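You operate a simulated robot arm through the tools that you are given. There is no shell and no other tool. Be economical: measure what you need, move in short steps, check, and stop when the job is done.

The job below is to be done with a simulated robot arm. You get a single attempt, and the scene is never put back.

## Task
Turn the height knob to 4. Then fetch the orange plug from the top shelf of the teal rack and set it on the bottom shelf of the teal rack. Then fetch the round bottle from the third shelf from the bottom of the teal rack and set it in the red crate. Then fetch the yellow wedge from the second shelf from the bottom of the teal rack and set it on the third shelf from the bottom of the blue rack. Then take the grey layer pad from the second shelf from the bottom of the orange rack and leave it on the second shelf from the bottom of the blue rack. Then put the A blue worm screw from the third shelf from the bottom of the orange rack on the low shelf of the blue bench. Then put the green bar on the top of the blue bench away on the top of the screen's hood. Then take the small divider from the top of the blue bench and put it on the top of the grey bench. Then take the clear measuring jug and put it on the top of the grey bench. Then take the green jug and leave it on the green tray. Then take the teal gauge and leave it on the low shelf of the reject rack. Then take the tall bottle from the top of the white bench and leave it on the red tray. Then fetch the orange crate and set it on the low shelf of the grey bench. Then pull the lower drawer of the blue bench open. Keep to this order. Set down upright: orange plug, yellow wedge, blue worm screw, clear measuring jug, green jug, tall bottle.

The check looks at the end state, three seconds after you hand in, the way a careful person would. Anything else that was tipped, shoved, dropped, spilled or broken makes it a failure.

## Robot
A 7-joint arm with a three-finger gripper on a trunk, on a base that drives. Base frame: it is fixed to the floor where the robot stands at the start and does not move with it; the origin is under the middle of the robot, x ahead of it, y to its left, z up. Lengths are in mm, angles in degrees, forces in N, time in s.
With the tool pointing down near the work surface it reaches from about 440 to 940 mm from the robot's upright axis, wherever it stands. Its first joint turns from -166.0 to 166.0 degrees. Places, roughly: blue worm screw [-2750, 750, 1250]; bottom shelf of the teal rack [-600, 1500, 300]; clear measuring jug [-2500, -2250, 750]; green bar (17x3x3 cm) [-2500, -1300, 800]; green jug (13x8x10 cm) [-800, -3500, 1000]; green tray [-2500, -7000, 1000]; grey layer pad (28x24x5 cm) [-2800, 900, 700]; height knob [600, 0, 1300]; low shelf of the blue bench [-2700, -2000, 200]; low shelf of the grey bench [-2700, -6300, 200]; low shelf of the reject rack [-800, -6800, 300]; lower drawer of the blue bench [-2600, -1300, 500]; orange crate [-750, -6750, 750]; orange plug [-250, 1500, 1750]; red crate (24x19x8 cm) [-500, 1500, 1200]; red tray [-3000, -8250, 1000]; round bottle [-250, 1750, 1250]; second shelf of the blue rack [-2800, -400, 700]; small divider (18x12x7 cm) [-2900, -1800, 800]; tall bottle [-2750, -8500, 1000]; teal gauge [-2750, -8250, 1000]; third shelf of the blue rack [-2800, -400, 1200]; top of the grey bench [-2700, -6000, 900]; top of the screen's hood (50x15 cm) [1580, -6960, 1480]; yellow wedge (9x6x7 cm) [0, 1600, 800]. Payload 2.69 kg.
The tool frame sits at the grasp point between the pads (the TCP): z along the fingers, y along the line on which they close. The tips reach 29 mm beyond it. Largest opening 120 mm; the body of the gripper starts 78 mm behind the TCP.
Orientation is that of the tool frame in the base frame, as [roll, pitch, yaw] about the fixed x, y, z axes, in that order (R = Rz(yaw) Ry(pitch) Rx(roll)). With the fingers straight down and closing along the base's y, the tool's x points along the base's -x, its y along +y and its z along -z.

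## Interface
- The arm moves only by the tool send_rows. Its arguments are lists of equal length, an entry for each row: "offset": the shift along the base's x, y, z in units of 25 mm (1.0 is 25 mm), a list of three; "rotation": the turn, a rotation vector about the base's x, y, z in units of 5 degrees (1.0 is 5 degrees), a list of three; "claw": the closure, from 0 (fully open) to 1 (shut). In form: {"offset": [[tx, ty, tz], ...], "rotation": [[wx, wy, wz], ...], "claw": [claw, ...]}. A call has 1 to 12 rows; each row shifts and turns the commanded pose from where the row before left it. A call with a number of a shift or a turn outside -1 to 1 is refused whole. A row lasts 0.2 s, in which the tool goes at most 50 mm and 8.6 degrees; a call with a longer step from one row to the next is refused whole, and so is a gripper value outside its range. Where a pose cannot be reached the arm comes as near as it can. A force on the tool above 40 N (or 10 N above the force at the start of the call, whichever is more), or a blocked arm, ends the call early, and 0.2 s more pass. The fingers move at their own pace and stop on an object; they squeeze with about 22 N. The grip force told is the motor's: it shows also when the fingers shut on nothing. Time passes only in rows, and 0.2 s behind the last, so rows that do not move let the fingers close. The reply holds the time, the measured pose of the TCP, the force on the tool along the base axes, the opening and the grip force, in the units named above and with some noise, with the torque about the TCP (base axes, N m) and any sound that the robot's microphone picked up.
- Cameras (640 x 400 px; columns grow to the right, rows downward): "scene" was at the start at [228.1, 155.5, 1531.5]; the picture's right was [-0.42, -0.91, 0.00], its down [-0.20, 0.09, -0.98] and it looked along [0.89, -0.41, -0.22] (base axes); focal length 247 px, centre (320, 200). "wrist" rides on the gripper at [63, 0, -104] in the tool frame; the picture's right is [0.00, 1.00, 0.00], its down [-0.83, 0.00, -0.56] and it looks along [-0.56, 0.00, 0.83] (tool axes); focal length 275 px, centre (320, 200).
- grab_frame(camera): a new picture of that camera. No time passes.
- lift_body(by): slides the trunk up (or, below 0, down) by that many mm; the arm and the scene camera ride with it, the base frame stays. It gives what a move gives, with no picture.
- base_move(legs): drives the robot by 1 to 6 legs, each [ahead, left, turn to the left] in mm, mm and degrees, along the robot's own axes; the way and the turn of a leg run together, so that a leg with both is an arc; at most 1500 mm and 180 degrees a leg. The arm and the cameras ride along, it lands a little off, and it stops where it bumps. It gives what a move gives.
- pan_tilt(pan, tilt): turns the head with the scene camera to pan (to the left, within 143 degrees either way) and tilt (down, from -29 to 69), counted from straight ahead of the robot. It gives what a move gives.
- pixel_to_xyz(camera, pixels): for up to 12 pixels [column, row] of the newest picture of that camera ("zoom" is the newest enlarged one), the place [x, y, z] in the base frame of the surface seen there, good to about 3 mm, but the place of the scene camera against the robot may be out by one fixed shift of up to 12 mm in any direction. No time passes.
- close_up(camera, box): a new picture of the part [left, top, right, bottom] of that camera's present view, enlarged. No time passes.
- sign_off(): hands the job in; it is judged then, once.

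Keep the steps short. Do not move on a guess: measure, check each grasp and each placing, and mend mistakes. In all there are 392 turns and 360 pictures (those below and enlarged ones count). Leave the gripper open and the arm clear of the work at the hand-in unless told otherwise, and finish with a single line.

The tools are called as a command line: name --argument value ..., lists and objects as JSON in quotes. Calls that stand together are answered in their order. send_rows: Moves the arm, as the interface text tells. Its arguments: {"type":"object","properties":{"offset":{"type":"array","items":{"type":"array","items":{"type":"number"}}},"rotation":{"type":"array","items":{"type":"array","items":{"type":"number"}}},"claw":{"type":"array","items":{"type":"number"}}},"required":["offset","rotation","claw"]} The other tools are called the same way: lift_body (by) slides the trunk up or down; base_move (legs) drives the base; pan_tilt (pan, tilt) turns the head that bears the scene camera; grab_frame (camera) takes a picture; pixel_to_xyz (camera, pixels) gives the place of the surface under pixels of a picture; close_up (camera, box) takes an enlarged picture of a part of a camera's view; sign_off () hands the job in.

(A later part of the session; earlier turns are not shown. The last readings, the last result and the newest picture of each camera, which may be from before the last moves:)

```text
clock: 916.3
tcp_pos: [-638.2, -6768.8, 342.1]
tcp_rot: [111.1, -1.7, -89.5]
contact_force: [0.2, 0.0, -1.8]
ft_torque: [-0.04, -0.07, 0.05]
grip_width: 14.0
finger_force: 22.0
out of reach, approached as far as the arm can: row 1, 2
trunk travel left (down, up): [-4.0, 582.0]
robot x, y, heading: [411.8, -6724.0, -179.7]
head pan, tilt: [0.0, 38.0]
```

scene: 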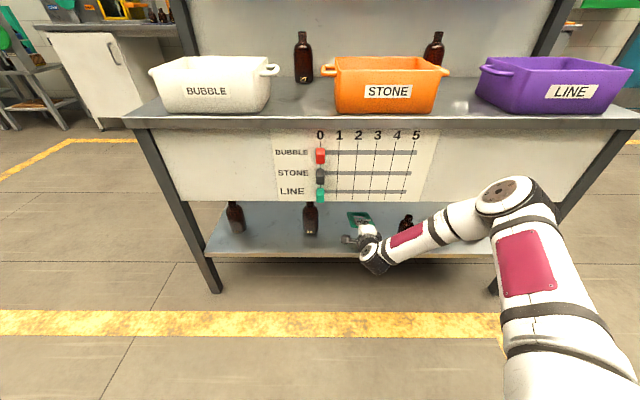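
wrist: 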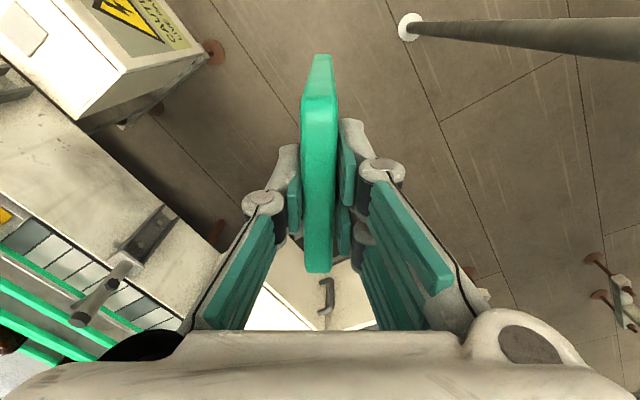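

send_rows --offset '[[0, 0, 0], [0, 0, 0], [0, 0, 0], [0, 0, 0]]' --rotation '[[0, -0.3, 0], [0, -0.3, 0], [0, -0.2, 0], [0, 0, 0]]' --claw '[1, 1, 1, 1]'

close_up --camera "scene" --box '[290, 190, 430, 280]'

```text
clock: 917.3
tcp_pos: [-639.5, -6770.2, 342.9]
tcp_rot: [114.9, -1.8, -89.6]
contact_force: [-1.2, 0.2, 4.3]
ft_torque: [0.36, 0.78, 0.01]
grip_width: 13.8
finger_force: 21.8
trunk travel left (down, up): [-4.0, 582.0]
robot x, y, heading: [406.9, -6726.6, -179.8]
head pan, tilt: [0.0, 38.0]
```

```text
4.44 times, centred on (360, 235) of scene
```

zoom: 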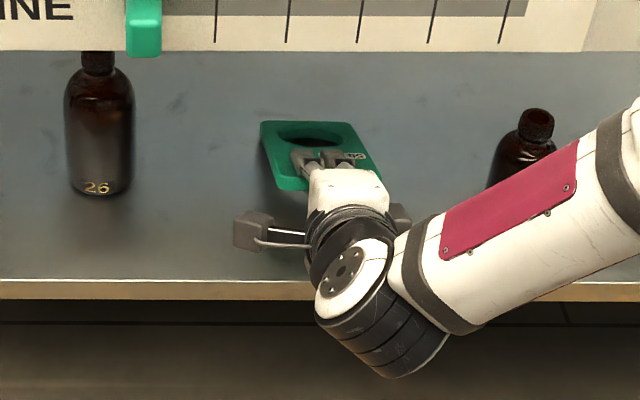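

The far edge rests on the shelf. I'll open gradually so the lower finger eases the near end down.

send_rows --offset '[[0, 0, 0], [0, 0, 0], [0, 0, 0], [0, 0, 0], [0, 0, 0], [0, 0, 0], [0, 0, 0], [0, 0, 0], [0, 0, 0]]' --rotation '[[0, 0, 0], [0, 0, 0], [0, 0, 0], [0, 0, 0], [0, 0, 0], [0, 0, 0], [0, 0, 0], [0, 0, 0], [0, 0, 0]]' --claw '[0.86, 0.83, 0.8, 0.77, 0.74, 0.71, 0.68, 0.65, 0.62]'

grab_frame --camera "wrist"

close_up --camera "scene" --box '[290, 190, 430, 280]'

```text
clock: 919.3
tcp_pos: [-638.7, -6769.8, 341.6]
tcp_rot: [115.1, -1.8, -89.5]
contact_force: [1.1, 0.0, -0.3]
ft_torque: [0.03, 0.02, 0.02]
grip_width: 46.5
finger_force: 0.4
trunk travel left (down, up): [-4.0, 582.0]
robot x, y, heading: [413.2, -6726.4, -179.8]
head pan, tilt: [0.0, 38.0]
```

```text
76 pictures are left
```

wrist: 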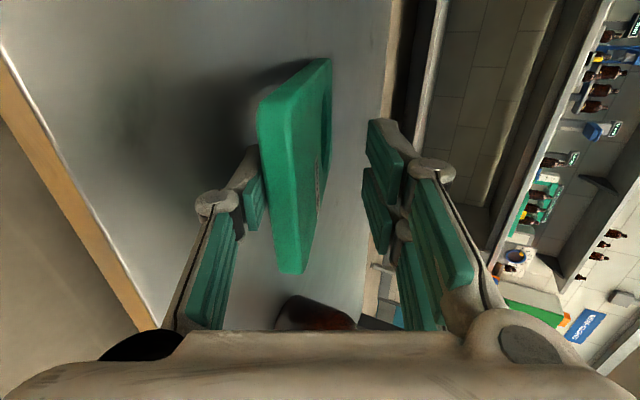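

```text
4.44 times, centred on (360, 235) of scene
```

zoom: 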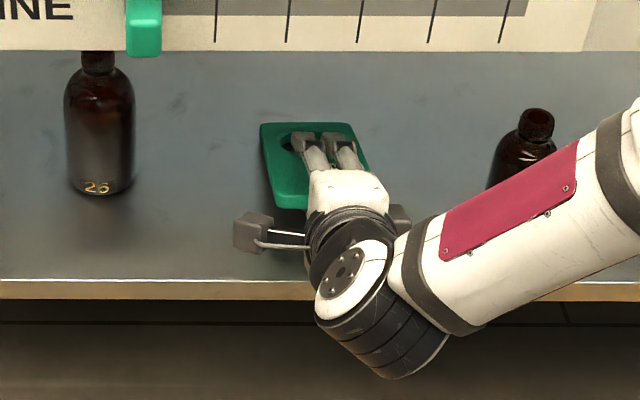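

send_rows --offset '[[0, 0, 0], [0, 0, 0], [0, 0, 0], [0, 0, 0], [0, 0, 0], [0, 0, 0], [0, 0, 0], [0, 0, 0], [0, 0, 0], [0, 0, 0]]' --rotation '[[0, 0, 0], [0, 0, 0], [0, 0, 0], [0, 0, 0], [0, 0, 0], [0, 0, 0], [0, 0, 0], [0, 0, 0], [0, 0, 0], [0, 0, 0]]' --claw '[0.59, 0.56, 0.53, 0.5, 0.47, 0.44, 0.41, 0.38, 0.35, 0.35]'

send_rows --offset '[[0.3, 0, 0], [0.4, 0, 0], [0.5, 0, 0], [0.6, 0, 0], [0.6, 0, 0], [0.6, 0, 0]]' --rotation '[[0, 0, 0], [0, 0, 0], [0, 0, 0], [0, 0, 0], [0, 0, 0], [0, 0, 0]]' --claw '[0.35, 0.35, 0.35, 0.35, 0.35, 0.35]'

close_up --camera "scene" --box '[290, 190, 430, 280]'

```text
clock: 921.5
tcp_pos: [-638.6, -6769.0, 343.2]
tcp_rot: [115.0, -1.8, -89.5]
contact_force: [0.1, 0.1, -0.5]
ft_torque: [0.02, 0.01, 0.0]
grip_width: 78.5
finger_force: 0.1
trunk travel left (down, up): [-4.0, 582.0]
robot x, y, heading: [414.2, -6724.3, -179.9]
head pan, tilt: [0.0, 38.0]
```

```text
clock: 922.9
tcp_pos: [-563.2, -6769.6, 342.4]
tcp_rot: [115.1, -1.8, -89.7]
contact_force: [-0.9, 0.8, 0.6]
ft_torque: [0.0, 0.0, 0.0]
grip_width: 78.2
finger_force: 0.1
trunk travel left (down, up): [-4.0, 582.0]
robot x, y, heading: [411.3, -6721.9, -179.8]
head pan, tilt: [0.0, 38.0]
```

```text
4.44 times, centred on (360, 235) of scene
```

zoom: 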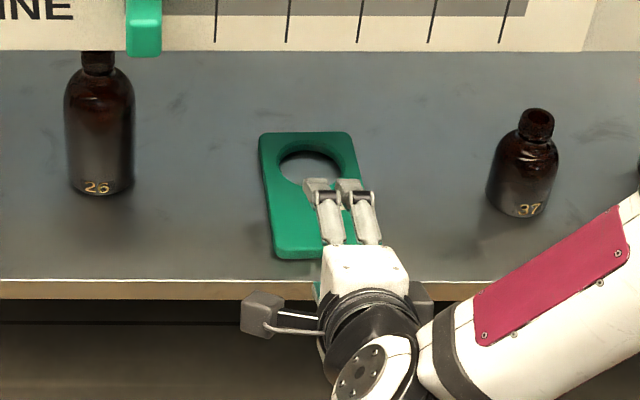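

base_move --legs '[[-200, 0, 0]]'

close_up --camera "scene" --box '[260, 140, 460, 280]'

pixel_to_xyz --camera "zoom" --pixels '[[280, 210], [330, 200], [290, 260], [330, 260], [250, 280]]'

```text
clock: 924.5
tcp_pos: [-362.3, -6767.2, 342.3]
tcp_rot: [114.9, -1.8, -89.7]
contact_force: [0.2, 0.6, -0.1]
ft_torque: [0.01, 0.02, 0.02]
grip_width: 78.0
finger_force: 0.0
trunk travel left (down, up): [-4.0, 582.0]
robot x, y, heading: [613.5, -6723.6, -179.7]
head pan, tilt: [0.0, 38.0]
```

```text
2.86 times, centred on (360, 210) of scene
```

zoom: 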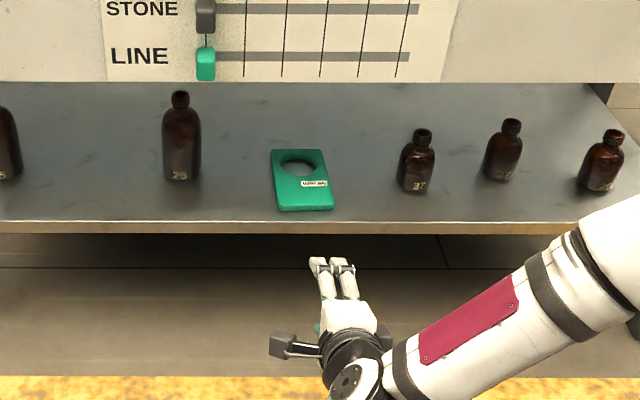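

```text
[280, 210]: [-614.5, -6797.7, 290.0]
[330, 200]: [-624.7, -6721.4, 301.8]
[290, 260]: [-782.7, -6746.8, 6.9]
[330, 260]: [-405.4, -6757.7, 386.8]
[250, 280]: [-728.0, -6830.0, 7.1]
```

The gauge lies flat. Next is the tall bottle. I'll bring the tool back to vertical with closing along y and raise the trunk.

send_rows --offset '[[0.5, 0, 0.9], [0.5, 0, 0.9], [0.5, 0, 0.9], [0.5, 0, 0.9], [0.5, 0, 0.9], [0.5, 0, 0.9], [0.5, 0, 0.9], [0.5, 0, 0.9], [0.5, 0, 0.9], [0.5, 0, 0.9], [0.5, 0, 0.9], [0.5, 0, 0.9]]' --rotation '[[0, -1, 0], [0, -1, 0], [0, -1, 0], [0, -1, 0], [0, -1, 0], [0, -1, 0], [0, -1, 0], [0, -1, 0], [0, -1, 0], [0, -1, 0], [0, -1, 0], [0, -1, 0]]' --claw '[0.3, 0.3, 0.3, 0.3, 0.3, 0.3, 0.3, 0.3, 0.3, 0.3, 0.3, 0.3]'

send_rows --offset '[[0, 0, 0.9], [0, 0, 0.9], [0, 0, 0.5], [0, 0, 0], [0, 0, 0], [0, 0, 0], [0, 0, 0], [0, 0, 0], [0, 0, 0], [0, 0, 0], [0, 0, 0], [0, 0, 0]]' --rotation '[[0, -0.8, 0], [0, 0, 1], [0, 0, 1], [0, 0, 1], [0, 0, 1], [0, 0, 1], [0, 0, 1], [0, 0, 1], [0, 0, 1], [0, 0, 1], [0, 0, 1], [0, 0, 1]]' --claw '[0.3, 0.3, 0.3, 0.3, 0.3, 0.3, 0.3, 0.3, 0.3, 0.3, 0.3, 0.3]'

send_rows --offset '[[0, 0, 0], [0, 0, 0], [0, 0, 0], [0, 0, 0], [0, 0, 0], [0, 0, 0], [0, 0, 0]]' --rotation '[[0, 0, 1], [0, 0, 1], [0, 0, 1], [0, 0, 1], [0, 0, 1], [0, 0, 1], [0, 0, 1]]' --claw '[0.3, 0.3, 0.3, 0.3, 0.3, 0.3, 0.3]'

lift_body --by 400

lift_body --by 80

```text
clock: 927.1
tcp_pos: [-213.2, -6765.3, 613.2]
tcp_rot: [175.0, -1.2, -91.3]
contact_force: [0.9, 0.9, 0.2]
ft_torque: [0.0, 0.03, -0.01]
grip_width: 83.9
finger_force: 0.1
trunk travel left (down, up): [-4.0, 582.0]
robot x, y, heading: [610.5, -6725.1, -179.9]
head pan, tilt: [0.0, 38.0]
```

```text
clock: 929.7
tcp_pos: [-213.4, -6767.7, 670.3]
tcp_rot: [179.1, -1.2, -36.4]
contact_force: [0.8, 0.0, -1.0]
ft_torque: [0.04, -0.01, 0.04]
grip_width: 84.1
finger_force: 0.1
trunk travel left (down, up): [-4.0, 582.0]
robot x, y, heading: [612.5, -6725.7, -179.7]
head pan, tilt: [0.0, 38.0]
```

```text
clock: 931.3
tcp_pos: [-214.2, -6767.4, 670.5]
tcp_rot: [179.0, -1.1, -1.4]
contact_force: [0.0, -0.5, -0.6]
ft_torque: [-0.01, 0.01, -0.01]
grip_width: 84.0
finger_force: 0.2
trunk travel left (down, up): [-4.0, 582.0]
robot x, y, heading: [612.7, -6726.5, -179.8]
head pan, tilt: [0.0, 38.0]
```

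```text
clock: 935.2
tcp_pos: [-213.6, -6767.5, 1070.6]
tcp_rot: [179.0, -1.1, -1.5]
contact_force: [0.6, -0.7, -0.5]
ft_torque: [-0.01, 0.03, -0.01]
grip_width: 84.3
finger_force: 0.1
trunk travel left (down, up): [-404.0, 182.0]
robot x, y, heading: [613.2, -6728.0, -180.0]
head pan, tilt: [0.0, 38.0]
```

```text
clock: 936.3
tcp_pos: [-214.1, -6766.2, 1149.5]
tcp_rot: [178.9, -1.1, -1.5]
contact_force: [-0.2, 0.5, 0.2]
ft_torque: [0.01, 0.01, -0.01]
grip_width: 84.1
finger_force: 0.0
trunk travel left (down, up): [-484.0, 102.0]
robot x, y, heading: [609.3, -6724.8, -180.0]
head pan, tilt: [0.0, 38.0]
```

send_rows --offset '[[0.9, 0, 0], [0.9, 0, 0], [0.9, 0, 0], [0.9, 0, 0], [0.9, 0, 0], [0.9, 0, 0], [0.9, 0, 0.5], [0, 0, 0.9], [0, 0, 0.9]]' --rotation '[[0, 0, 0], [0, 0, 0], [0, 0, 0], [0, 0, 0], [0, 0, 0], [0, 0, 0], [0, 0, 0], [0, 0, 0], [0, 0, 0]]' --claw '[0.3, 0.3, 0.3, 0.3, 0.3, 0.3, 0.3, 0.3, 0.3]'

base_move --legs '[[0, -1330, 0], [1085, 0, 0], [1085, 0, 0], [0, 1290, 0], [0, 1290, 0]]'

pan_tilt --pan 5 --tilt 32

grab_frame --camera "scene"

```text
clock: 938.3
tcp_pos: [-55.8, -6766.9, 1208.3]
tcp_rot: [178.9, -1.1, -1.5]
contact_force: [0.8, 0.3, 0.2]
ft_torque: [-0.03, 0.0, -0.02]
grip_width: 84.0
finger_force: 0.1
trunk travel left (down, up): [-484.0, 102.0]
robot x, y, heading: [613.0, -6722.7, -179.8]
head pan, tilt: [0.0, 38.0]
```

```text
clock: 967.5
tcp_pos: [-2253.7, -8017.0, 1207.1]
tcp_rot: [178.9, -1.2, -2.5]
contact_force: [0.9, -0.4, 0.1]
ft_torque: [0.02, 0.0, -0.03]
grip_width: 83.9
finger_force: 0.0
trunk travel left (down, up): [-484.0, 102.0]
robot x, y, heading: [-1583.0, -7985.2, 179.5]
head pan, tilt: [0.0, 38.0]
```

```text
clock: 968.1
tcp_pos: [-2254.5, -8017.1, 1207.1]
tcp_rot: [179.0, -1.1, -2.4]
contact_force: [0.3, -0.2, -0.7]
ft_torque: [0.03, 0.03, 0.0]
grip_width: 83.8
finger_force: 0.0
trunk travel left (down, up): [-484.0, 102.0]
robot x, y, heading: [-1587.8, -7986.3, 179.1]
head pan, tilt: [5.0, 32.0]
```

```text
72 pictures are left
```

scene: 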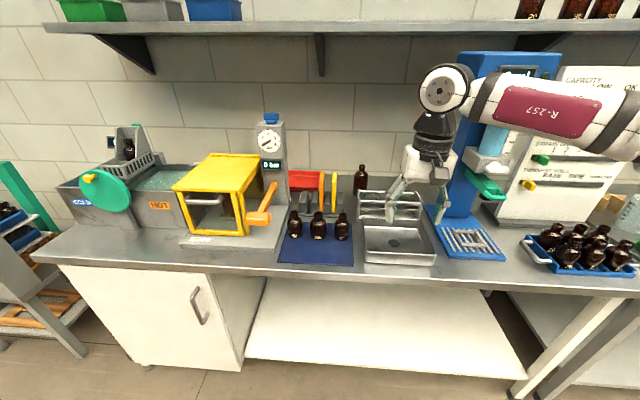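

pixel_to_xyz --camera "scene" --pixels '[[360, 185], [361, 168], [470, 75], [455, 200], [488, 188], [490, 160], [395, 205], [395, 195], [375, 205], [305, 180], [308, 190], [520, 80]]'

close_up --camera "scene" --box '[280, 150, 440, 250]'

```text
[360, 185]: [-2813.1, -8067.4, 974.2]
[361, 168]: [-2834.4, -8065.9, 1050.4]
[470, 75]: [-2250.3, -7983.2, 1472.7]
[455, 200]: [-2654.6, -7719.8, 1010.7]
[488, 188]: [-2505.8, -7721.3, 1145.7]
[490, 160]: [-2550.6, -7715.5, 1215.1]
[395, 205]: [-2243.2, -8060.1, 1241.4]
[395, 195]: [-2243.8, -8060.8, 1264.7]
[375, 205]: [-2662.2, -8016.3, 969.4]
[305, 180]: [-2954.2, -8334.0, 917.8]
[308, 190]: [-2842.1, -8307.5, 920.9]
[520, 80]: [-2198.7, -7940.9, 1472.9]
```

```text
4.00 times, centred on (360, 200) of scene
```

zoom: 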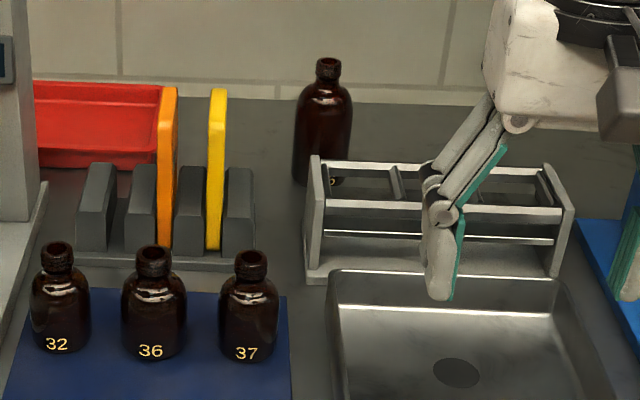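

base_move --legs '[[372, 95, 0.9]]'

send_rows --offset '[[-0.9, 0.3, 0], [-0.9, 0.3, 0], [-0.9, 0.3, 0], [-0.9, 0.3, 0], [-0.9, 0.3, 0], [-0.9, 0.3, 0], [-0.9, 0, 0], [0, 0, 0]]' --rotation '[[0.2, 0.2, 0], [0, 0, 0], [0, 0, 0], [0, 0, 0], [0, 0, 0], [0, 0, 0], [0, 0, 0], [0, 0, 0]]' --claw '[0.1, 0, 0, 0, 0, 0, 0, 0]'

grab_frame --camera "wrist"

```text
clock: 970.5
tcp_pos: [-2623.7, -8122.7, 1206.4]
tcp_rot: [179.0, -1.1, -1.4]
contact_force: [0.3, 0.2, 0.0]
ft_torque: [-0.01, -0.04, 0.02]
grip_width: 83.6
finger_force: 0.0
trunk travel left (down, up): [-484.0, 102.0]
robot x, y, heading: [-1959.9, -8081.0, -179.8]
head pan, tilt: [5.0, 32.0]
```

```text
clock: 972.4
tcp_pos: [-2781.8, -8076.4, 1207.0]
tcp_rot: [-180.0, 0.0, -1.5]
contact_force: [-0.1, 0.5, -0.6]
ft_torque: [-0.01, 0.0, -0.02]
grip_width: 119.8
finger_force: 0.1
trunk travel left (down, up): [-484.0, 102.0]
robot x, y, heading: [-1956.1, -8081.2, -179.5]
head pan, tilt: [5.0, 32.0]
```

```text
70 pictures are left
```

wrist: 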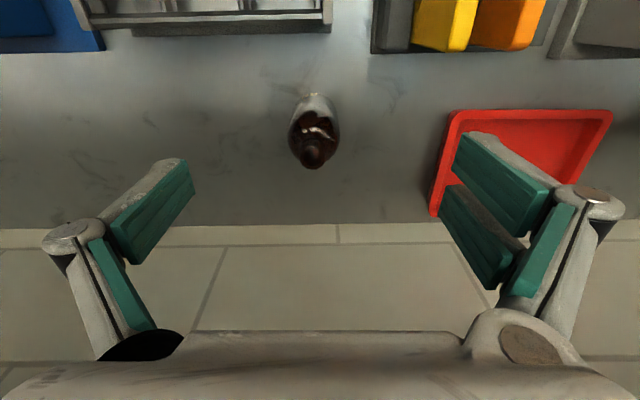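

pixel_to_xyz --camera "wrist" --pixels '[[313, 155], [293, 130], [337, 125], [315, 100], [313, 165], [470, 130], [560, 150], [440, 205], [600, 115], [320, 30]]'

```text
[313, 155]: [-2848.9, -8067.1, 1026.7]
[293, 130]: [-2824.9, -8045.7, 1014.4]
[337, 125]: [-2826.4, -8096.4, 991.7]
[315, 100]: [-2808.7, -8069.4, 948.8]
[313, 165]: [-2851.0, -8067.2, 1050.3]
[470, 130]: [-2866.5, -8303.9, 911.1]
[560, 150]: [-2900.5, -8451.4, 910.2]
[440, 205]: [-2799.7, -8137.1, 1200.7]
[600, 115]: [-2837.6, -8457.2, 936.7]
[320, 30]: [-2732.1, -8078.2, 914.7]
```

Bottle centre (−2838, −8069). Descending to z 985 with full opening.

send_rows --offset '[[-0.8, 0.28, -0.5], [-0.8, 0, -0.9], [-0.64, 0, -0.9], [0, 0, -0.9], [0, 0, -0.9], [0, 0, -0.9], [0, 0, -0.9], [0, 0, -0.9], [0, 0, -0.9], [0, 0, -0.9], [0, 0, -0.3], [0, 0, 0]]' --rotation '[[0, 0, 0], [0, 0, 0], [0, 0, 0], [0, 0, 0], [0, 0, 0], [0, 0, 0], [0, 0, 0], [0, 0, 0], [0, 0, 0], [0, 0, 0], [0, 0, 0], [0, 0, 0]]' --claw '[0, 0, 0, 0, 0, 0, 0, 0, 0, 0, 0, 0]'

grab_frame --camera "wrist"

```text
clock: 975.0
tcp_pos: [-2836.5, -8070.8, 983.7]
tcp_rot: [179.9, 0.0, -1.4]
contact_force: [-0.2, 0.5, -0.3]
ft_torque: [-0.02, -0.02, -0.01]
grip_width: 119.9
finger_force: 0.0
trunk travel left (down, up): [-484.0, 102.0]
robot x, y, heading: [-1958.2, -8076.1, -179.8]
head pan, tilt: [5.0, 32.0]
```

```text
69 pictures are left
```

wrist: 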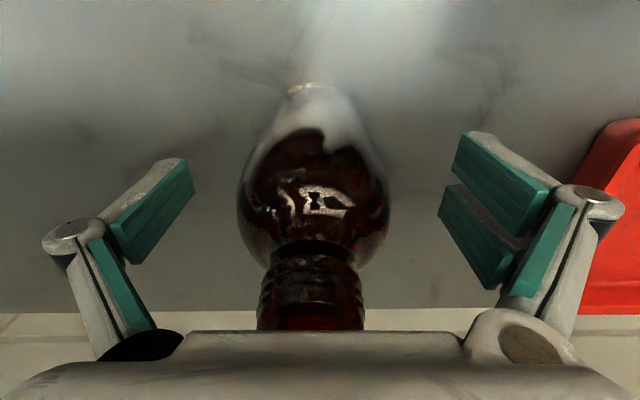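

send_rows --offset '[[0, 0, 0.2], [0, 0, 0], [0, 0, 0], [0, 0, 0], [0, 0, 0]]' --rotation '[[0, 0, 0], [0, 0, 0], [0, 0, 0], [0, 0, 0], [0, 0, 0]]' --claw '[0, 0.3, 0.5, 0.65, 0.65]'

send_rows --offset '[[0, 0, 0.4], [0, 0, 0.9], [0, 0, 0.9], [0, 0, 0.9], [0, 0, 0.9], [0, 0, 0.9], [0, 0, 0.9], [0, 0, 0.5]]' --rotation '[[0, 0, 0], [0, 0, 0], [0, 0, 0], [0, 0, 0], [0, 0, 0], [0, 0, 0], [0, 0, 0], [0, 0, 0]]' --claw '[0.65, 0.65, 0.65, 0.65, 0.65, 0.65, 0.65, 0.65]'

grab_frame --camera "scene"

```text
clock: 976.1
tcp_pos: [-2836.8, -8070.4, 990.3]
tcp_rot: [180.0, -0.1, -1.4]
contact_force: [-0.5, 2.1, 2.0]
ft_torque: [0.03, -0.02, 0.02]
grip_width: 64.7
finger_force: 22.4
trunk travel left (down, up): [-484.0, 102.0]
robot x, y, heading: [-1953.8, -8079.7, -179.5]
head pan, tilt: [5.0, 32.0]
```

```text
clock: 978.0
tcp_pos: [-2837.0, -8069.7, 1148.1]
tcp_rot: [-179.9, -0.2, -1.5]
contact_force: [0.3, 0.4, -1.2]
ft_torque: [0.0, -0.02, -0.04]
grip_width: 64.2
finger_force: 22.3
trunk travel left (down, up): [-484.0, 102.0]
robot x, y, heading: [-1955.9, -8080.5, -179.9]
head pan, tilt: [5.0, 32.0]
```

```text
68 pictures are left
```

scene: 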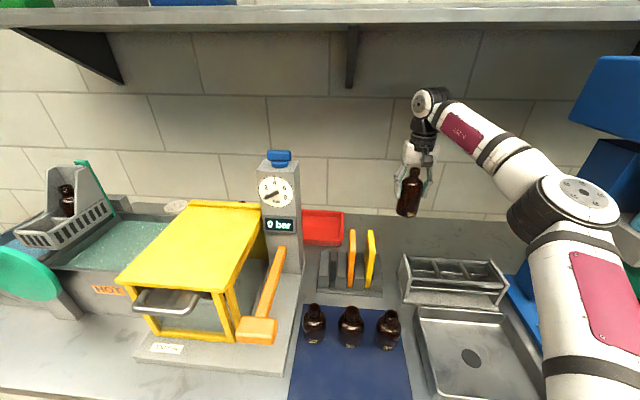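

Held. I'll shift the base 130 mm south and bring the bottle above the red tray.

base_move --legs '[[0, 130, 0]]'

send_rows --offset '[[-0.3, -0.8, 0], [-0.3, -0.8, 0], [-0.3, -0.8, 0], [-0.3, -0.8, 0], [-0.4, -0.8, 0], [-0.4, -0.8, 0], [0, -0.6, 0], [0, 0, 0]]' --rotation '[[0, 0, 0], [0, 0, 0], [0, 0, 0], [0, 0, 0], [0, 0, 0], [0, 0, 0], [0, 0, 0], [0, 0, 0]]' --claw '[0.65, 0.65, 0.65, 0.65, 0.65, 0.65, 0.65, 0.65]'

grab_frame --camera "wrist"

grab_frame --camera "scene"

```text
clock: 979.2
tcp_pos: [-2836.7, -8201.7, 1147.6]
tcp_rot: [-180.0, -0.2, -1.5]
contact_force: [-0.5, 0.3, -1.8]
ft_torque: [0.02, 0.0, 0.01]
grip_width: 64.4
finger_force: 22.1
trunk travel left (down, up): [-484.0, 102.0]
robot x, y, heading: [-1955.4, -8213.6, -179.5]
head pan, tilt: [5.0, 32.0]
```

```text
clock: 981.0
tcp_pos: [-2857.6, -8263.0, 1146.5]
tcp_rot: [-180.0, -0.2, -1.6]
contact_force: [-0.4, -0.9, -1.2]
ft_torque: [0.0, 0.01, -0.02]
grip_width: 64.4
finger_force: 22.4
out of reach, approached as far as the arm can: row 4, 5, 6, 7
trunk travel left (down, up): [-484.0, 102.0]
robot x, y, heading: [-1956.7, -8211.0, -179.6]
head pan, tilt: [5.0, 32.0]
```

```text
67 pictures are left
```

wrist: 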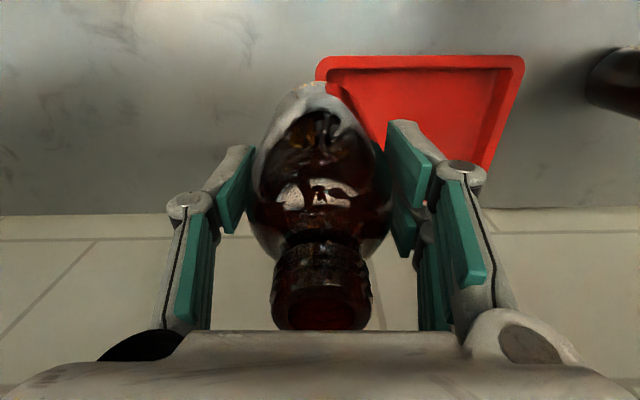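

```text
66 pictures are left
```

scene: 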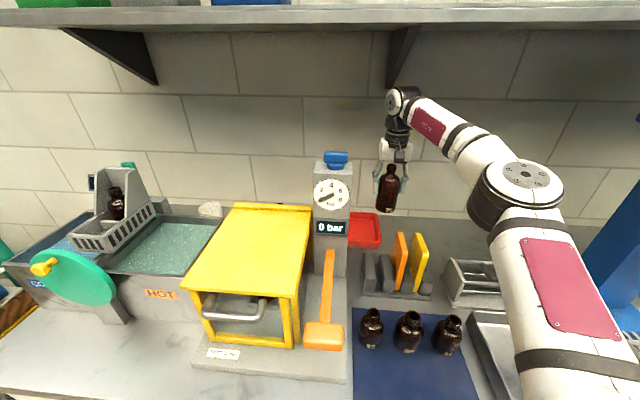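

base_move --legs '[[33, 45, 0]]'

send_rows --offset '[[0, -0.4, -0.3], [0, -0.4, -0.3], [0, 0, 0]]' --rotation '[[0, 0, 0], [0, 0, 0], [0, 0, 0]]' --claw '[0.65, 0.65, 0.65]'

```text
clock: 982.0
tcp_pos: [-2890.3, -8309.0, 1146.0]
tcp_rot: [180.0, -0.1, -1.4]
contact_force: [0.6, -0.8, -1.2]
ft_torque: [0.0, -0.02, -0.02]
grip_width: 64.4
finger_force: 21.9
trunk travel left (down, up): [-484.0, 102.0]
robot x, y, heading: [-1989.7, -8256.8, -179.7]
head pan, tilt: [5.0, 32.0]
```

```text
clock: 982.8
tcp_pos: [-2889.5, -8319.8, 1130.4]
tcp_rot: [-180.0, -0.1, -1.4]
contact_force: [0.0, -0.6, -1.3]
ft_torque: [-0.03, -0.02, 0.0]
grip_width: 64.4
finger_force: 22.0
out of reach, approached as far as the arm can: row 2
trunk travel left (down, up): [-484.0, 102.0]
robot x, y, heading: [-1989.5, -8259.3, -179.9]
head pan, tilt: [5.0, 32.0]
```

base_move --legs '[[0, 28, 0]]'

grab_frame --camera "wrist"

pixel_to_xyz --camera "wrist" --pixels '[[240, 90], [440, 80], [230, 130], [440, 150], [420, 100], [235, 60], [330, 30], [400, 40]]'

close_up --camera "scene" --box '[260, 60, 500, 300]'

```text
clock: 983.6
tcp_pos: [-2889.8, -8348.0, 1131.4]
tcp_rot: [-180.0, -0.1, -1.5]
contact_force: [0.2, 0.1, -2.1]
ft_torque: [0.0, -0.02, 0.03]
grip_width: 64.1
finger_force: 22.2
trunk travel left (down, up): [-484.0, 102.0]
robot x, y, heading: [-1984.9, -8286.8, -179.8]
head pan, tilt: [5.0, 32.0]
```

```text
65 pictures are left
```

wrist: 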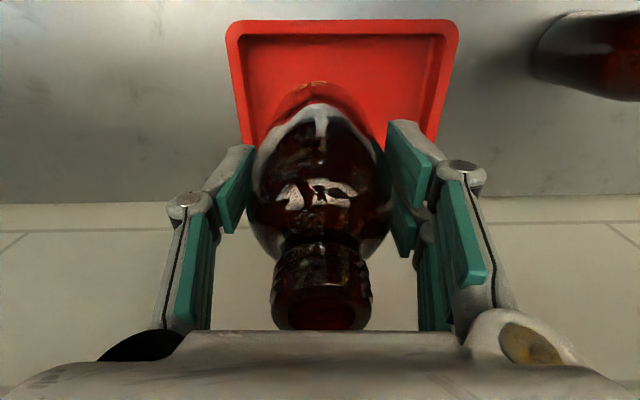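

```text
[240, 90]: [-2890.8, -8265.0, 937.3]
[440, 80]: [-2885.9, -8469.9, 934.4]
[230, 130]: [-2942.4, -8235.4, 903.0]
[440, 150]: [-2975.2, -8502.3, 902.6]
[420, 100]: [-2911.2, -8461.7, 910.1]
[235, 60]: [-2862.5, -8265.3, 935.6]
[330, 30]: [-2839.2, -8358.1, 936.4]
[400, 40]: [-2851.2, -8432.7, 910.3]
```

```text
1.67 times, centred on (380, 180) of scene
```

zoom: 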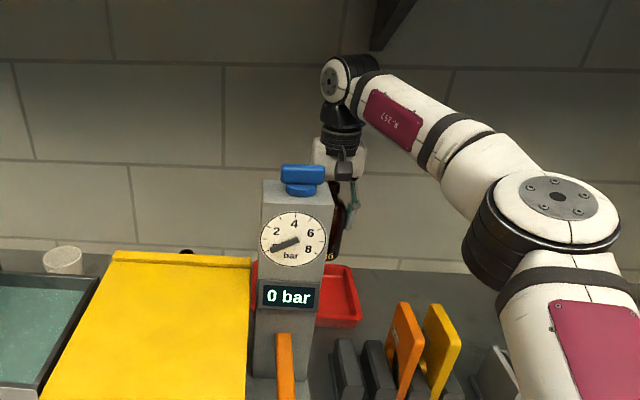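

Tray floor ≈910, so contact is expected at TCP ≈997. Lowering.

send_rows --offset '[[0, 0, -0.8], [0, 0, -0.8], [0, 0, -0.8], [0, 0, -0.8], [0, 0, -0.8], [0, 0, -0.8], [0, 0, 0]]' --rotation '[[0, 0, 0], [0, 0, 0], [0, 0, 0], [0, 0, 0], [0, 0, 0], [0, 0, 0], [0, 0, 0]]' --claw '[0.65, 0.65, 0.65, 0.65, 0.65, 0.65, 0.65]'

send_rows --offset '[[0, 0, -0.1], [0, 0, -0.1], [0, 0, 0]]' --rotation '[[0, 0, 0], [0, 0, 0], [0, 0, 0]]' --claw '[0.65, 0.65, 0.65]'

send_rows --offset '[[0, 0, -0.06], [0, 0, -0.06], [0, 0, 0]]' --rotation '[[0, 0, 0], [0, 0, 0], [0, 0, 0]]' --claw '[0.65, 0.65, 0.65]'

```text
clock: 985.2
tcp_pos: [-2890.2, -8346.4, 1011.9]
tcp_rot: [180.0, -0.1, -1.5]
contact_force: [0.2, 0.6, -2.6]
ft_torque: [0.0, -0.01, 0.06]
grip_width: 64.5
finger_force: 21.8
trunk travel left (down, up): [-484.0, 102.0]
robot x, y, heading: [-1987.1, -8285.4, -179.8]
head pan, tilt: [5.0, 32.0]
```

```text
clock: 986.0
tcp_pos: [-2889.5, -8347.5, 1005.4]
tcp_rot: [179.9, 0.0, -1.6]
contact_force: [-0.1, 0.9, -1.5]
ft_torque: [0.02, -0.02, -0.01]
grip_width: 64.2
finger_force: 22.0
trunk travel left (down, up): [-484.0, 102.0]
robot x, y, heading: [-1985.9, -8284.2, -179.8]
head pan, tilt: [5.0, 32.0]
```

```text
clock: 986.8
tcp_pos: [-2888.8, -8348.3, 1002.9]
tcp_rot: [180.0, -0.2, -1.5]
contact_force: [0.5, 0.3, -1.5]
ft_torque: [-0.01, -0.03, -0.01]
grip_width: 64.3
finger_force: 21.7
trunk travel left (down, up): [-484.0, 102.0]
robot x, y, heading: [-1990.5, -8284.7, -179.7]
head pan, tilt: [5.0, 32.0]
```

send_rows --offset '[[0, 0, -0.1], [0, 0, -0.08], [0, 0, 0]]' --rotation '[[0, 0, 0], [0, 0, 0], [0, 0, 0]]' --claw '[0.65, 0.65, 0.65]'

send_rows --offset '[[0, 0, -0.06], [0, 0, -0.04], [0, 0, 0]]' --rotation '[[0, 0, 0], [0, 0, 0], [0, 0, 0]]' --claw '[0.65, 0.65, 0.65]'

```text
clock: 987.6
tcp_pos: [-2889.2, -8347.7, 998.8]
tcp_rot: [-179.9, -0.1, -1.5]
contact_force: [0.0, -0.1, -1.7]
ft_torque: [0.0, 0.03, 0.02]
grip_width: 64.3
finger_force: 22.1
trunk travel left (down, up): [-484.0, 102.0]
robot x, y, heading: [-1991.1, -8286.5, -179.7]
head pan, tilt: [5.0, 32.0]
```

```text
clock: 988.4
tcp_pos: [-2890.1, -8347.4, 997.1]
tcp_rot: [180.0, 0.1, -1.4]
contact_force: [1.8, 2.3, 7.4]
ft_torque: [-0.08, -0.08, 0.04]
grip_width: 64.4
finger_force: 22.3
trunk travel left (down, up): [-484.0, 102.0]
robot x, y, heading: [-1989.7, -8285.9, -179.5]
head pan, tilt: [5.0, 32.0]
```

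Contact. Release and rise.

send_rows --offset '[[0, 0, 0], [0, 0, 0], [0, 0, 0], [0, 0, 0.4], [0, 0, 0.9], [0, 0, 0.9], [0, 0, 0.9], [0, 0, 0.9], [0, 0, 0.9], [0, 0, 0.9]]' --rotation '[[0, 0, 0], [0, 0, 0], [0, 0, 0], [0, 0, 0], [0, 0, 0], [0, 0, 0], [0, 0, 0], [0, 0, 0], [0, 0, 0], [0, 0, 0]]' --claw '[0.4, 0.2, 0.2, 0.2, 0.2, 0.2, 0.2, 0.2, 0.2, 0.2]'

grab_frame --camera "wrist"

```text
clock: 990.6
tcp_pos: [-2890.5, -8343.1, 1141.2]
tcp_rot: [180.0, 0.0, -1.6]
contact_force: [-0.7, 0.1, 0.0]
ft_torque: [0.01, -0.03, 0.01]
grip_width: 96.4
finger_force: 0.0
out of reach, approached as far as the arm can: row 10
trunk travel left (down, up): [-484.0, 102.0]
robot x, y, heading: [-1985.5, -8285.8, -179.7]
head pan, tilt: [5.0, 32.0]
```

```text
63 pictures are left
```

wrist: 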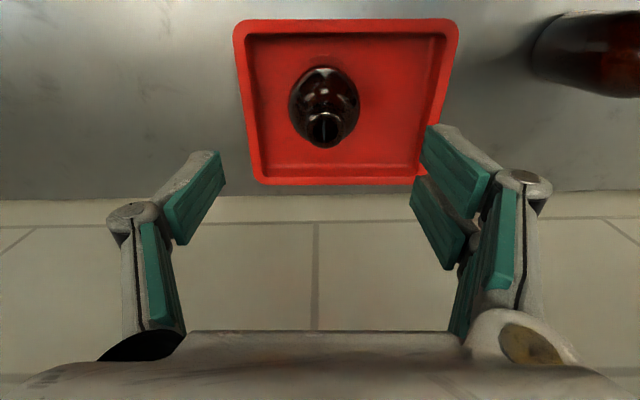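

The bottle is upright on the tray. But I see another bottle beyond at upper right (600,60), closer to the listed place of the "tall bottle". I need to check which one is meant.

pixel_to_xyz --camera "wrist" --pixels '[[600, 60], [545, 60], [570, 30], [620, 90], [580, 85], [325, 120], [325, 75], [635, 50]]'

close_up --camera "wrist" --box '[500, 0, 640, 110]'

pan_tilt --pan 30 --tilt 25

grab_frame --camera "scene"

```text
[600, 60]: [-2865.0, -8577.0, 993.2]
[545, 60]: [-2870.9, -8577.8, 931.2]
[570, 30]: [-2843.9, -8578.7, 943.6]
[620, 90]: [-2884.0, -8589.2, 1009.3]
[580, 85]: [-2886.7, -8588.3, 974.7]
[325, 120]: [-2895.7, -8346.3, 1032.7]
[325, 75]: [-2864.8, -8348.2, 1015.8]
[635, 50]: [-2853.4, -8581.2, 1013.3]
```

```text
3.64 times, centred on (570, 55) of wrist
```

zoom: 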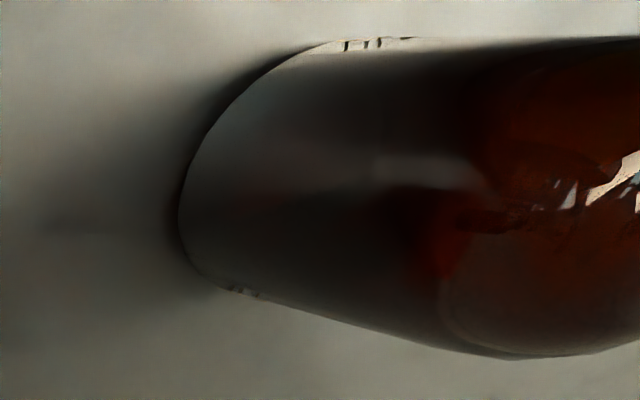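

```text
clock: 991.5
tcp_pos: [-2890.3, -8343.1, 1141.0]
tcp_rot: [180.0, 0.0, -1.5]
contact_force: [0.5, -0.3, 1.1]
ft_torque: [-0.01, -0.01, -0.04]
grip_width: 96.2
finger_force: 0.0
trunk travel left (down, up): [-484.0, 102.0]
robot x, y, heading: [-1987.7, -8284.2, -179.7]
head pan, tilt: [30.0, 25.0]
```

```text
61 pictures are left
```

scene: 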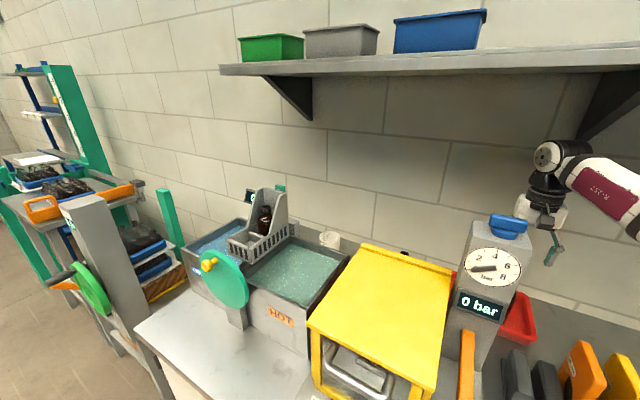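

The bottle behind the oven (−2870, −8605) is taller and matches the listed place, so I moved the wrong one. I'll put the moved bottle back where it stood (−2838, −8069) first.

send_rows --offset '[[0, -0.15, -0.9], [0, 0, -0.9], [0, 0, -0.9], [0, 0, -0.9], [0, 0, -0.9], [0, 0, -0.9], [0, 0, -0.2], [0, 0, 0]]' --rotation '[[0, 0, 0], [0, 0, 0], [0, 0, 0], [0, 0, 0], [0, 0, 0], [0, 0, 0], [0, 0, 0], [0, 0, 0]]' --claw '[0.2, 0.2, 0.2, 0.2, 0.2, 0.2, 0.2, 0.2]'

send_rows --offset '[[0, 0, 0], [0, 0, 0], [0, 0, 0], [0, 0, 0]]' --rotation '[[0, 0, 0], [0, 0, 0], [0, 0, 0], [0, 0, 0]]' --claw '[0.4, 0.6, 0.65, 0.65]'

send_rows --offset '[[0, 0, 0.4], [0, 0, 0.9], [0, 0, 0.9], [0, 0, 0.9], [0, 0, 0.9], [0.3, 0.3, 0.6]]' --rotation '[[0, 0, 0], [0, 0, 0], [0, 0, 0], [0, 0, 0], [0, 0, 0], [0, 0, 0]]' --claw '[0.65, 0.65, 0.65, 0.65, 0.65, 0.65]'

base_move --legs '[[0, -205, 0], [-30, 0, 0]]'

```text
clock: 993.3
tcp_pos: [-2890.0, -8347.8, 1001.8]
tcp_rot: [179.9, -0.1, -1.4]
contact_force: [-0.5, -1.6, -0.4]
ft_torque: [0.03, 0.02, 0.0]
grip_width: 96.1
finger_force: 0.1
trunk travel left (down, up): [-484.0, 102.0]
robot x, y, heading: [-1990.3, -8286.1, -179.8]
head pan, tilt: [30.0, 25.0]
```

```text
clock: 994.3
tcp_pos: [-2890.0, -8346.2, 1002.1]
tcp_rot: [179.9, -0.1, -1.5]
contact_force: [0.6, 0.7, 0.0]
ft_torque: [0.12, -0.06, 0.02]
grip_width: 64.4
finger_force: 22.2
trunk travel left (down, up): [-484.0, 102.0]
robot x, y, heading: [-1987.6, -8287.8, -179.6]
head pan, tilt: [30.0, 25.0]
```

```text
clock: 995.7
tcp_pos: [-2882.3, -8341.3, 1116.3]
tcp_rot: [-179.9, -0.1, -1.4]
contact_force: [-0.1, -0.7, -2.3]
ft_torque: [0.02, -0.03, 0.05]
grip_width: 64.5
finger_force: 22.1
trunk travel left (down, up): [-484.0, 102.0]
robot x, y, heading: [-1989.4, -8284.6, -179.7]
head pan, tilt: [30.0, 25.0]
```

```text
clock: 997.8
tcp_pos: [-2852.2, -8136.8, 1116.8]
tcp_rot: [180.0, -0.2, -1.4]
contact_force: [-0.6, -0.7, -2.8]
ft_torque: [0.02, 0.03, 0.0]
grip_width: 64.1
finger_force: 21.3
trunk travel left (down, up): [-484.0, 102.0]
robot x, y, heading: [-1959.0, -8081.8, -179.8]
head pan, tilt: [30.0, 25.0]
```

send_rows --offset '[[0.56, 0.7, 0], [0, 0.7, 0], [0, 0.7, -0.5], [0, 0.56, -0.9], [0, 0, -0.9], [0, 0, -0.9], [0, 0, -0.9], [0, 0, -0.3], [0, 0, 0]]' --rotation '[[0, 0, 0], [0, 0, 0], [0, 0, 0], [0, 0, 0], [0, 0, 0], [0, 0, 0], [0, 0, 0], [0, 0, 0], [0, 0, 0]]' --claw '[0.65, 0.65, 0.65, 0.65, 0.65, 0.65, 0.65, 0.65, 0.65]'

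send_rows --offset '[[0, 0, -0.1], [0, 0, -0.1], [0, 0, 0]]' --rotation '[[0, 0, 0], [0, 0, 0], [0, 0, 0]]' --claw '[0.65, 0.65, 0.65]'

send_rows --offset '[[0, 0, -0.08], [0, 0, -0.08], [0, 0, 0]]' --rotation '[[0, 0, 0], [0, 0, 0], [0, 0, 0]]' --claw '[0.65, 0.65, 0.65]'

```text
clock: 999.8
tcp_pos: [-2838.7, -8068.9, 1006.1]
tcp_rot: [179.9, -0.1, -1.4]
contact_force: [0.6, -0.3, -1.6]
ft_torque: [-0.01, -0.04, 0.02]
grip_width: 64.4
finger_force: 21.9
trunk travel left (down, up): [-484.0, 102.0]
robot x, y, heading: [-1960.2, -8080.7, -179.7]
head pan, tilt: [30.0, 25.0]
```

```text
clock: 1000.5
tcp_pos: [-2839.0, -8070.0, 999.8]
tcp_rot: [-180.0, -0.1, -1.5]
contact_force: [-0.1, -0.4, -1.2]
ft_torque: [0.02, 0.02, 0.02]
grip_width: 64.2
finger_force: 22.4
trunk travel left (down, up): [-484.0, 102.0]
robot x, y, heading: [-1959.1, -8081.5, -180.1]
head pan, tilt: [30.0, 25.0]
```

```text
clock: 1001.4
tcp_pos: [-2837.4, -8070.0, 996.7]
tcp_rot: [-180.0, -0.1, -1.5]
contact_force: [0.6, 0.3, -3.4]
ft_torque: [0.06, 0.0, -0.01]
grip_width: 64.3
finger_force: 22.5
trunk travel left (down, up): [-484.0, 102.0]
robot x, y, heading: [-1957.2, -8082.7, -179.8]
head pan, tilt: [30.0, 25.0]
```

send_rows --offset '[[0, 0, -0.06], [0, 0, -0.06], [0, 0, 0]]' --rotation '[[0, 0, 0], [0, 0, 0], [0, 0, 0]]' --claw '[0.65, 0.65, 0.65]'

send_rows --offset '[[0, 0, -0.04], [0, 0, -0.04], [0, 0, 0]]' --rotation '[[0, 0, 0], [0, 0, 0], [0, 0, 0]]' --claw '[0.65, 0.65, 0.65]'

```text
clock: 1002.1
tcp_pos: [-2839.4, -8069.5, 994.2]
tcp_rot: [179.9, -0.1, -1.5]
contact_force: [0.0, 0.8, -0.9]
ft_torque: [-0.01, -0.02, -0.03]
grip_width: 64.2
finger_force: 22.3
trunk travel left (down, up): [-484.0, 102.0]
robot x, y, heading: [-1958.3, -8080.6, -179.5]
head pan, tilt: [30.0, 25.0]
```

```text
clock: 1003.0
tcp_pos: [-2839.1, -8070.1, 994.2]
tcp_rot: [179.9, 0.1, -1.5]
contact_force: [-0.4, 0.3, 11.2]
ft_torque: [0.0, -0.07, 0.03]
grip_width: 64.3
finger_force: 22.0
trunk travel left (down, up): [-484.0, 102.0]
robot x, y, heading: [-1959.1, -8082.2, -179.7]
head pan, tilt: [30.0, 25.0]
```

Down on the bench. Release, rise, back off and go look at the tall bottle behind the oven.

send_rows --offset '[[0, 0, 0], [0, 0, 0], [0, 0, 0], [0, 0, 0.4], [0, 0, 0.9], [0, 0, 0.9], [0, 0, 0.9], [0, 0, 0.9], [0, 0, 0.9], [0, 0, 0.9], [0, 0, 0.9]]' --rotation '[[0, 0, 0], [0, 0, 0], [0, 0, 0], [0, 0, 0], [0, 0, 0], [0, 0, 0], [0, 0, 0], [0, 0, 0], [0, 0, 0], [0, 0, 0], [0, 0, 0]]' --claw '[0.4, 0.2, 0.2, 0.2, 0.2, 0.2, 0.2, 0.1, 0, 0, 0]'

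grab_frame --camera "wrist"

base_move --legs '[[-150, 0, 0], [0, 480, 0]]'

lift_body --by 98

pan_tilt --pan 0 --tilt 30

grab_frame --camera "scene"

```text
clock: 1005.4
tcp_pos: [-2839.7, -8068.8, 1158.6]
tcp_rot: [-180.0, 0.0, -1.6]
contact_force: [-0.2, 0.8, -0.8]
ft_torque: [0.02, -0.05, 0.03]
grip_width: 120.1
finger_force: 0.1
trunk travel left (down, up): [-484.0, 102.0]
robot x, y, heading: [-1960.5, -8084.4, -179.6]
head pan, tilt: [30.0, 25.0]
```

```text
60 pictures are left
```

wrist: 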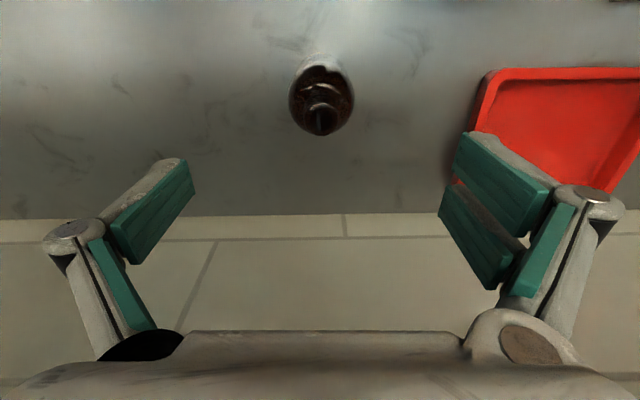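

```text
clock: 1008.2
tcp_pos: [-2687.8, -8305.5, 1161.3]
tcp_rot: [-179.5, -0.3, -2.1]
contact_force: [-0.7, 2.9, -0.9]
ft_torque: [0.01, -0.04, -0.06]
grip_width: 117.3
finger_force: 0.0
trunk travel left (down, up): [-484.0, 102.0]
robot x, y, heading: [-1805.6, -8327.9, -179.7]
head pan, tilt: [30.0, 25.0]
stopped in leg 2: the force on the tool passed its limit at 60 N (the readings are from after the stop); the commanded pose is now the measured one
```

```text
clock: 1009.5
tcp_pos: [-2609.5, -8305.7, 1256.8]
tcp_rot: [-179.5, -0.2, -2.0]
contact_force: [-0.3, 0.5, 0.5]
ft_torque: [0.0, -0.03, 0.04]
grip_width: 119.9
finger_force: 0.1
trunk travel left (down, up): [-582.0, 4.0]
robot x, y, heading: [-1805.6, -8324.8, -179.7]
head pan, tilt: [30.0, 25.0]
```

```text
clock: 1010.4
tcp_pos: [-2609.4, -8306.7, 1258.9]
tcp_rot: [-179.5, -0.3, -2.0]
contact_force: [-1.2, -0.4, 0.3]
ft_torque: [0.0, 0.0, -0.01]
grip_width: 120.0
finger_force: 0.0
trunk travel left (down, up): [-582.0, 4.0]
robot x, y, heading: [-1808.8, -8323.9, -179.9]
head pan, tilt: [0.0, 30.0]
```

```text
59 pictures are left
```

scene: 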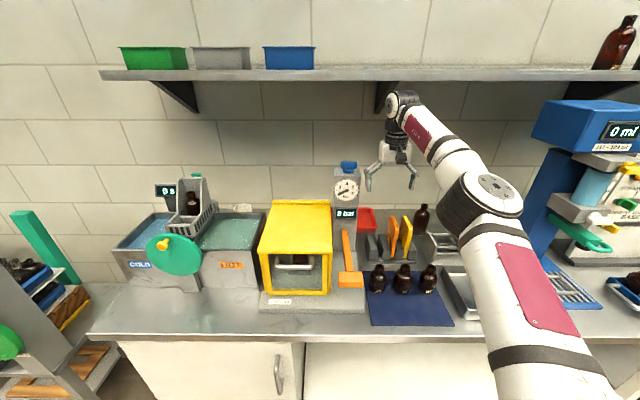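

pixel_to_xyz --camera "scene" --pixels '[[295, 235], [300, 203], [272, 205], [330, 203], [262, 250], [345, 190], [348, 165], [325, 250], [245, 208], [350, 280], [240, 240], [361, 215]]'

close_up --camera "scene" --box '[220, 140, 420, 310]'

```text
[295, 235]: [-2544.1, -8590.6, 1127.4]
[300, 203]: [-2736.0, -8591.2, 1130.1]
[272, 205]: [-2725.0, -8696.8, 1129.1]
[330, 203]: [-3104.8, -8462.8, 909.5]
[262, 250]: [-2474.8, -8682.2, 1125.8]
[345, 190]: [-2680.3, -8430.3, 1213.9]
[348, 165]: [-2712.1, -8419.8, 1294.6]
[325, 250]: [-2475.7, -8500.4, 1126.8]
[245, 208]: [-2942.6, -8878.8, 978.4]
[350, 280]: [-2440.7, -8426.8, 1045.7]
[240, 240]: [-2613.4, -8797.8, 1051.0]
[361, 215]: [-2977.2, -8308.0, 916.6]
```

```text
2.35 times, centred on (320, 225) of scene
```

zoom: 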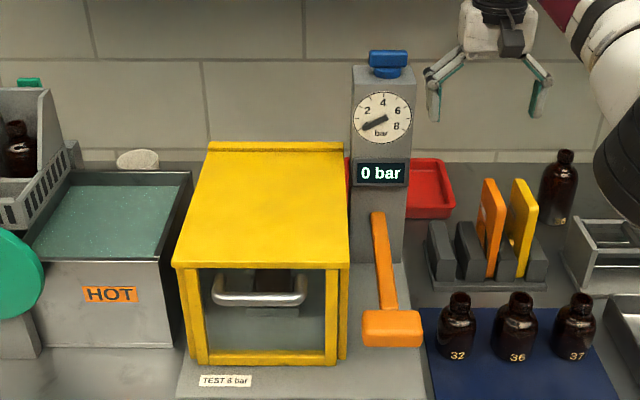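

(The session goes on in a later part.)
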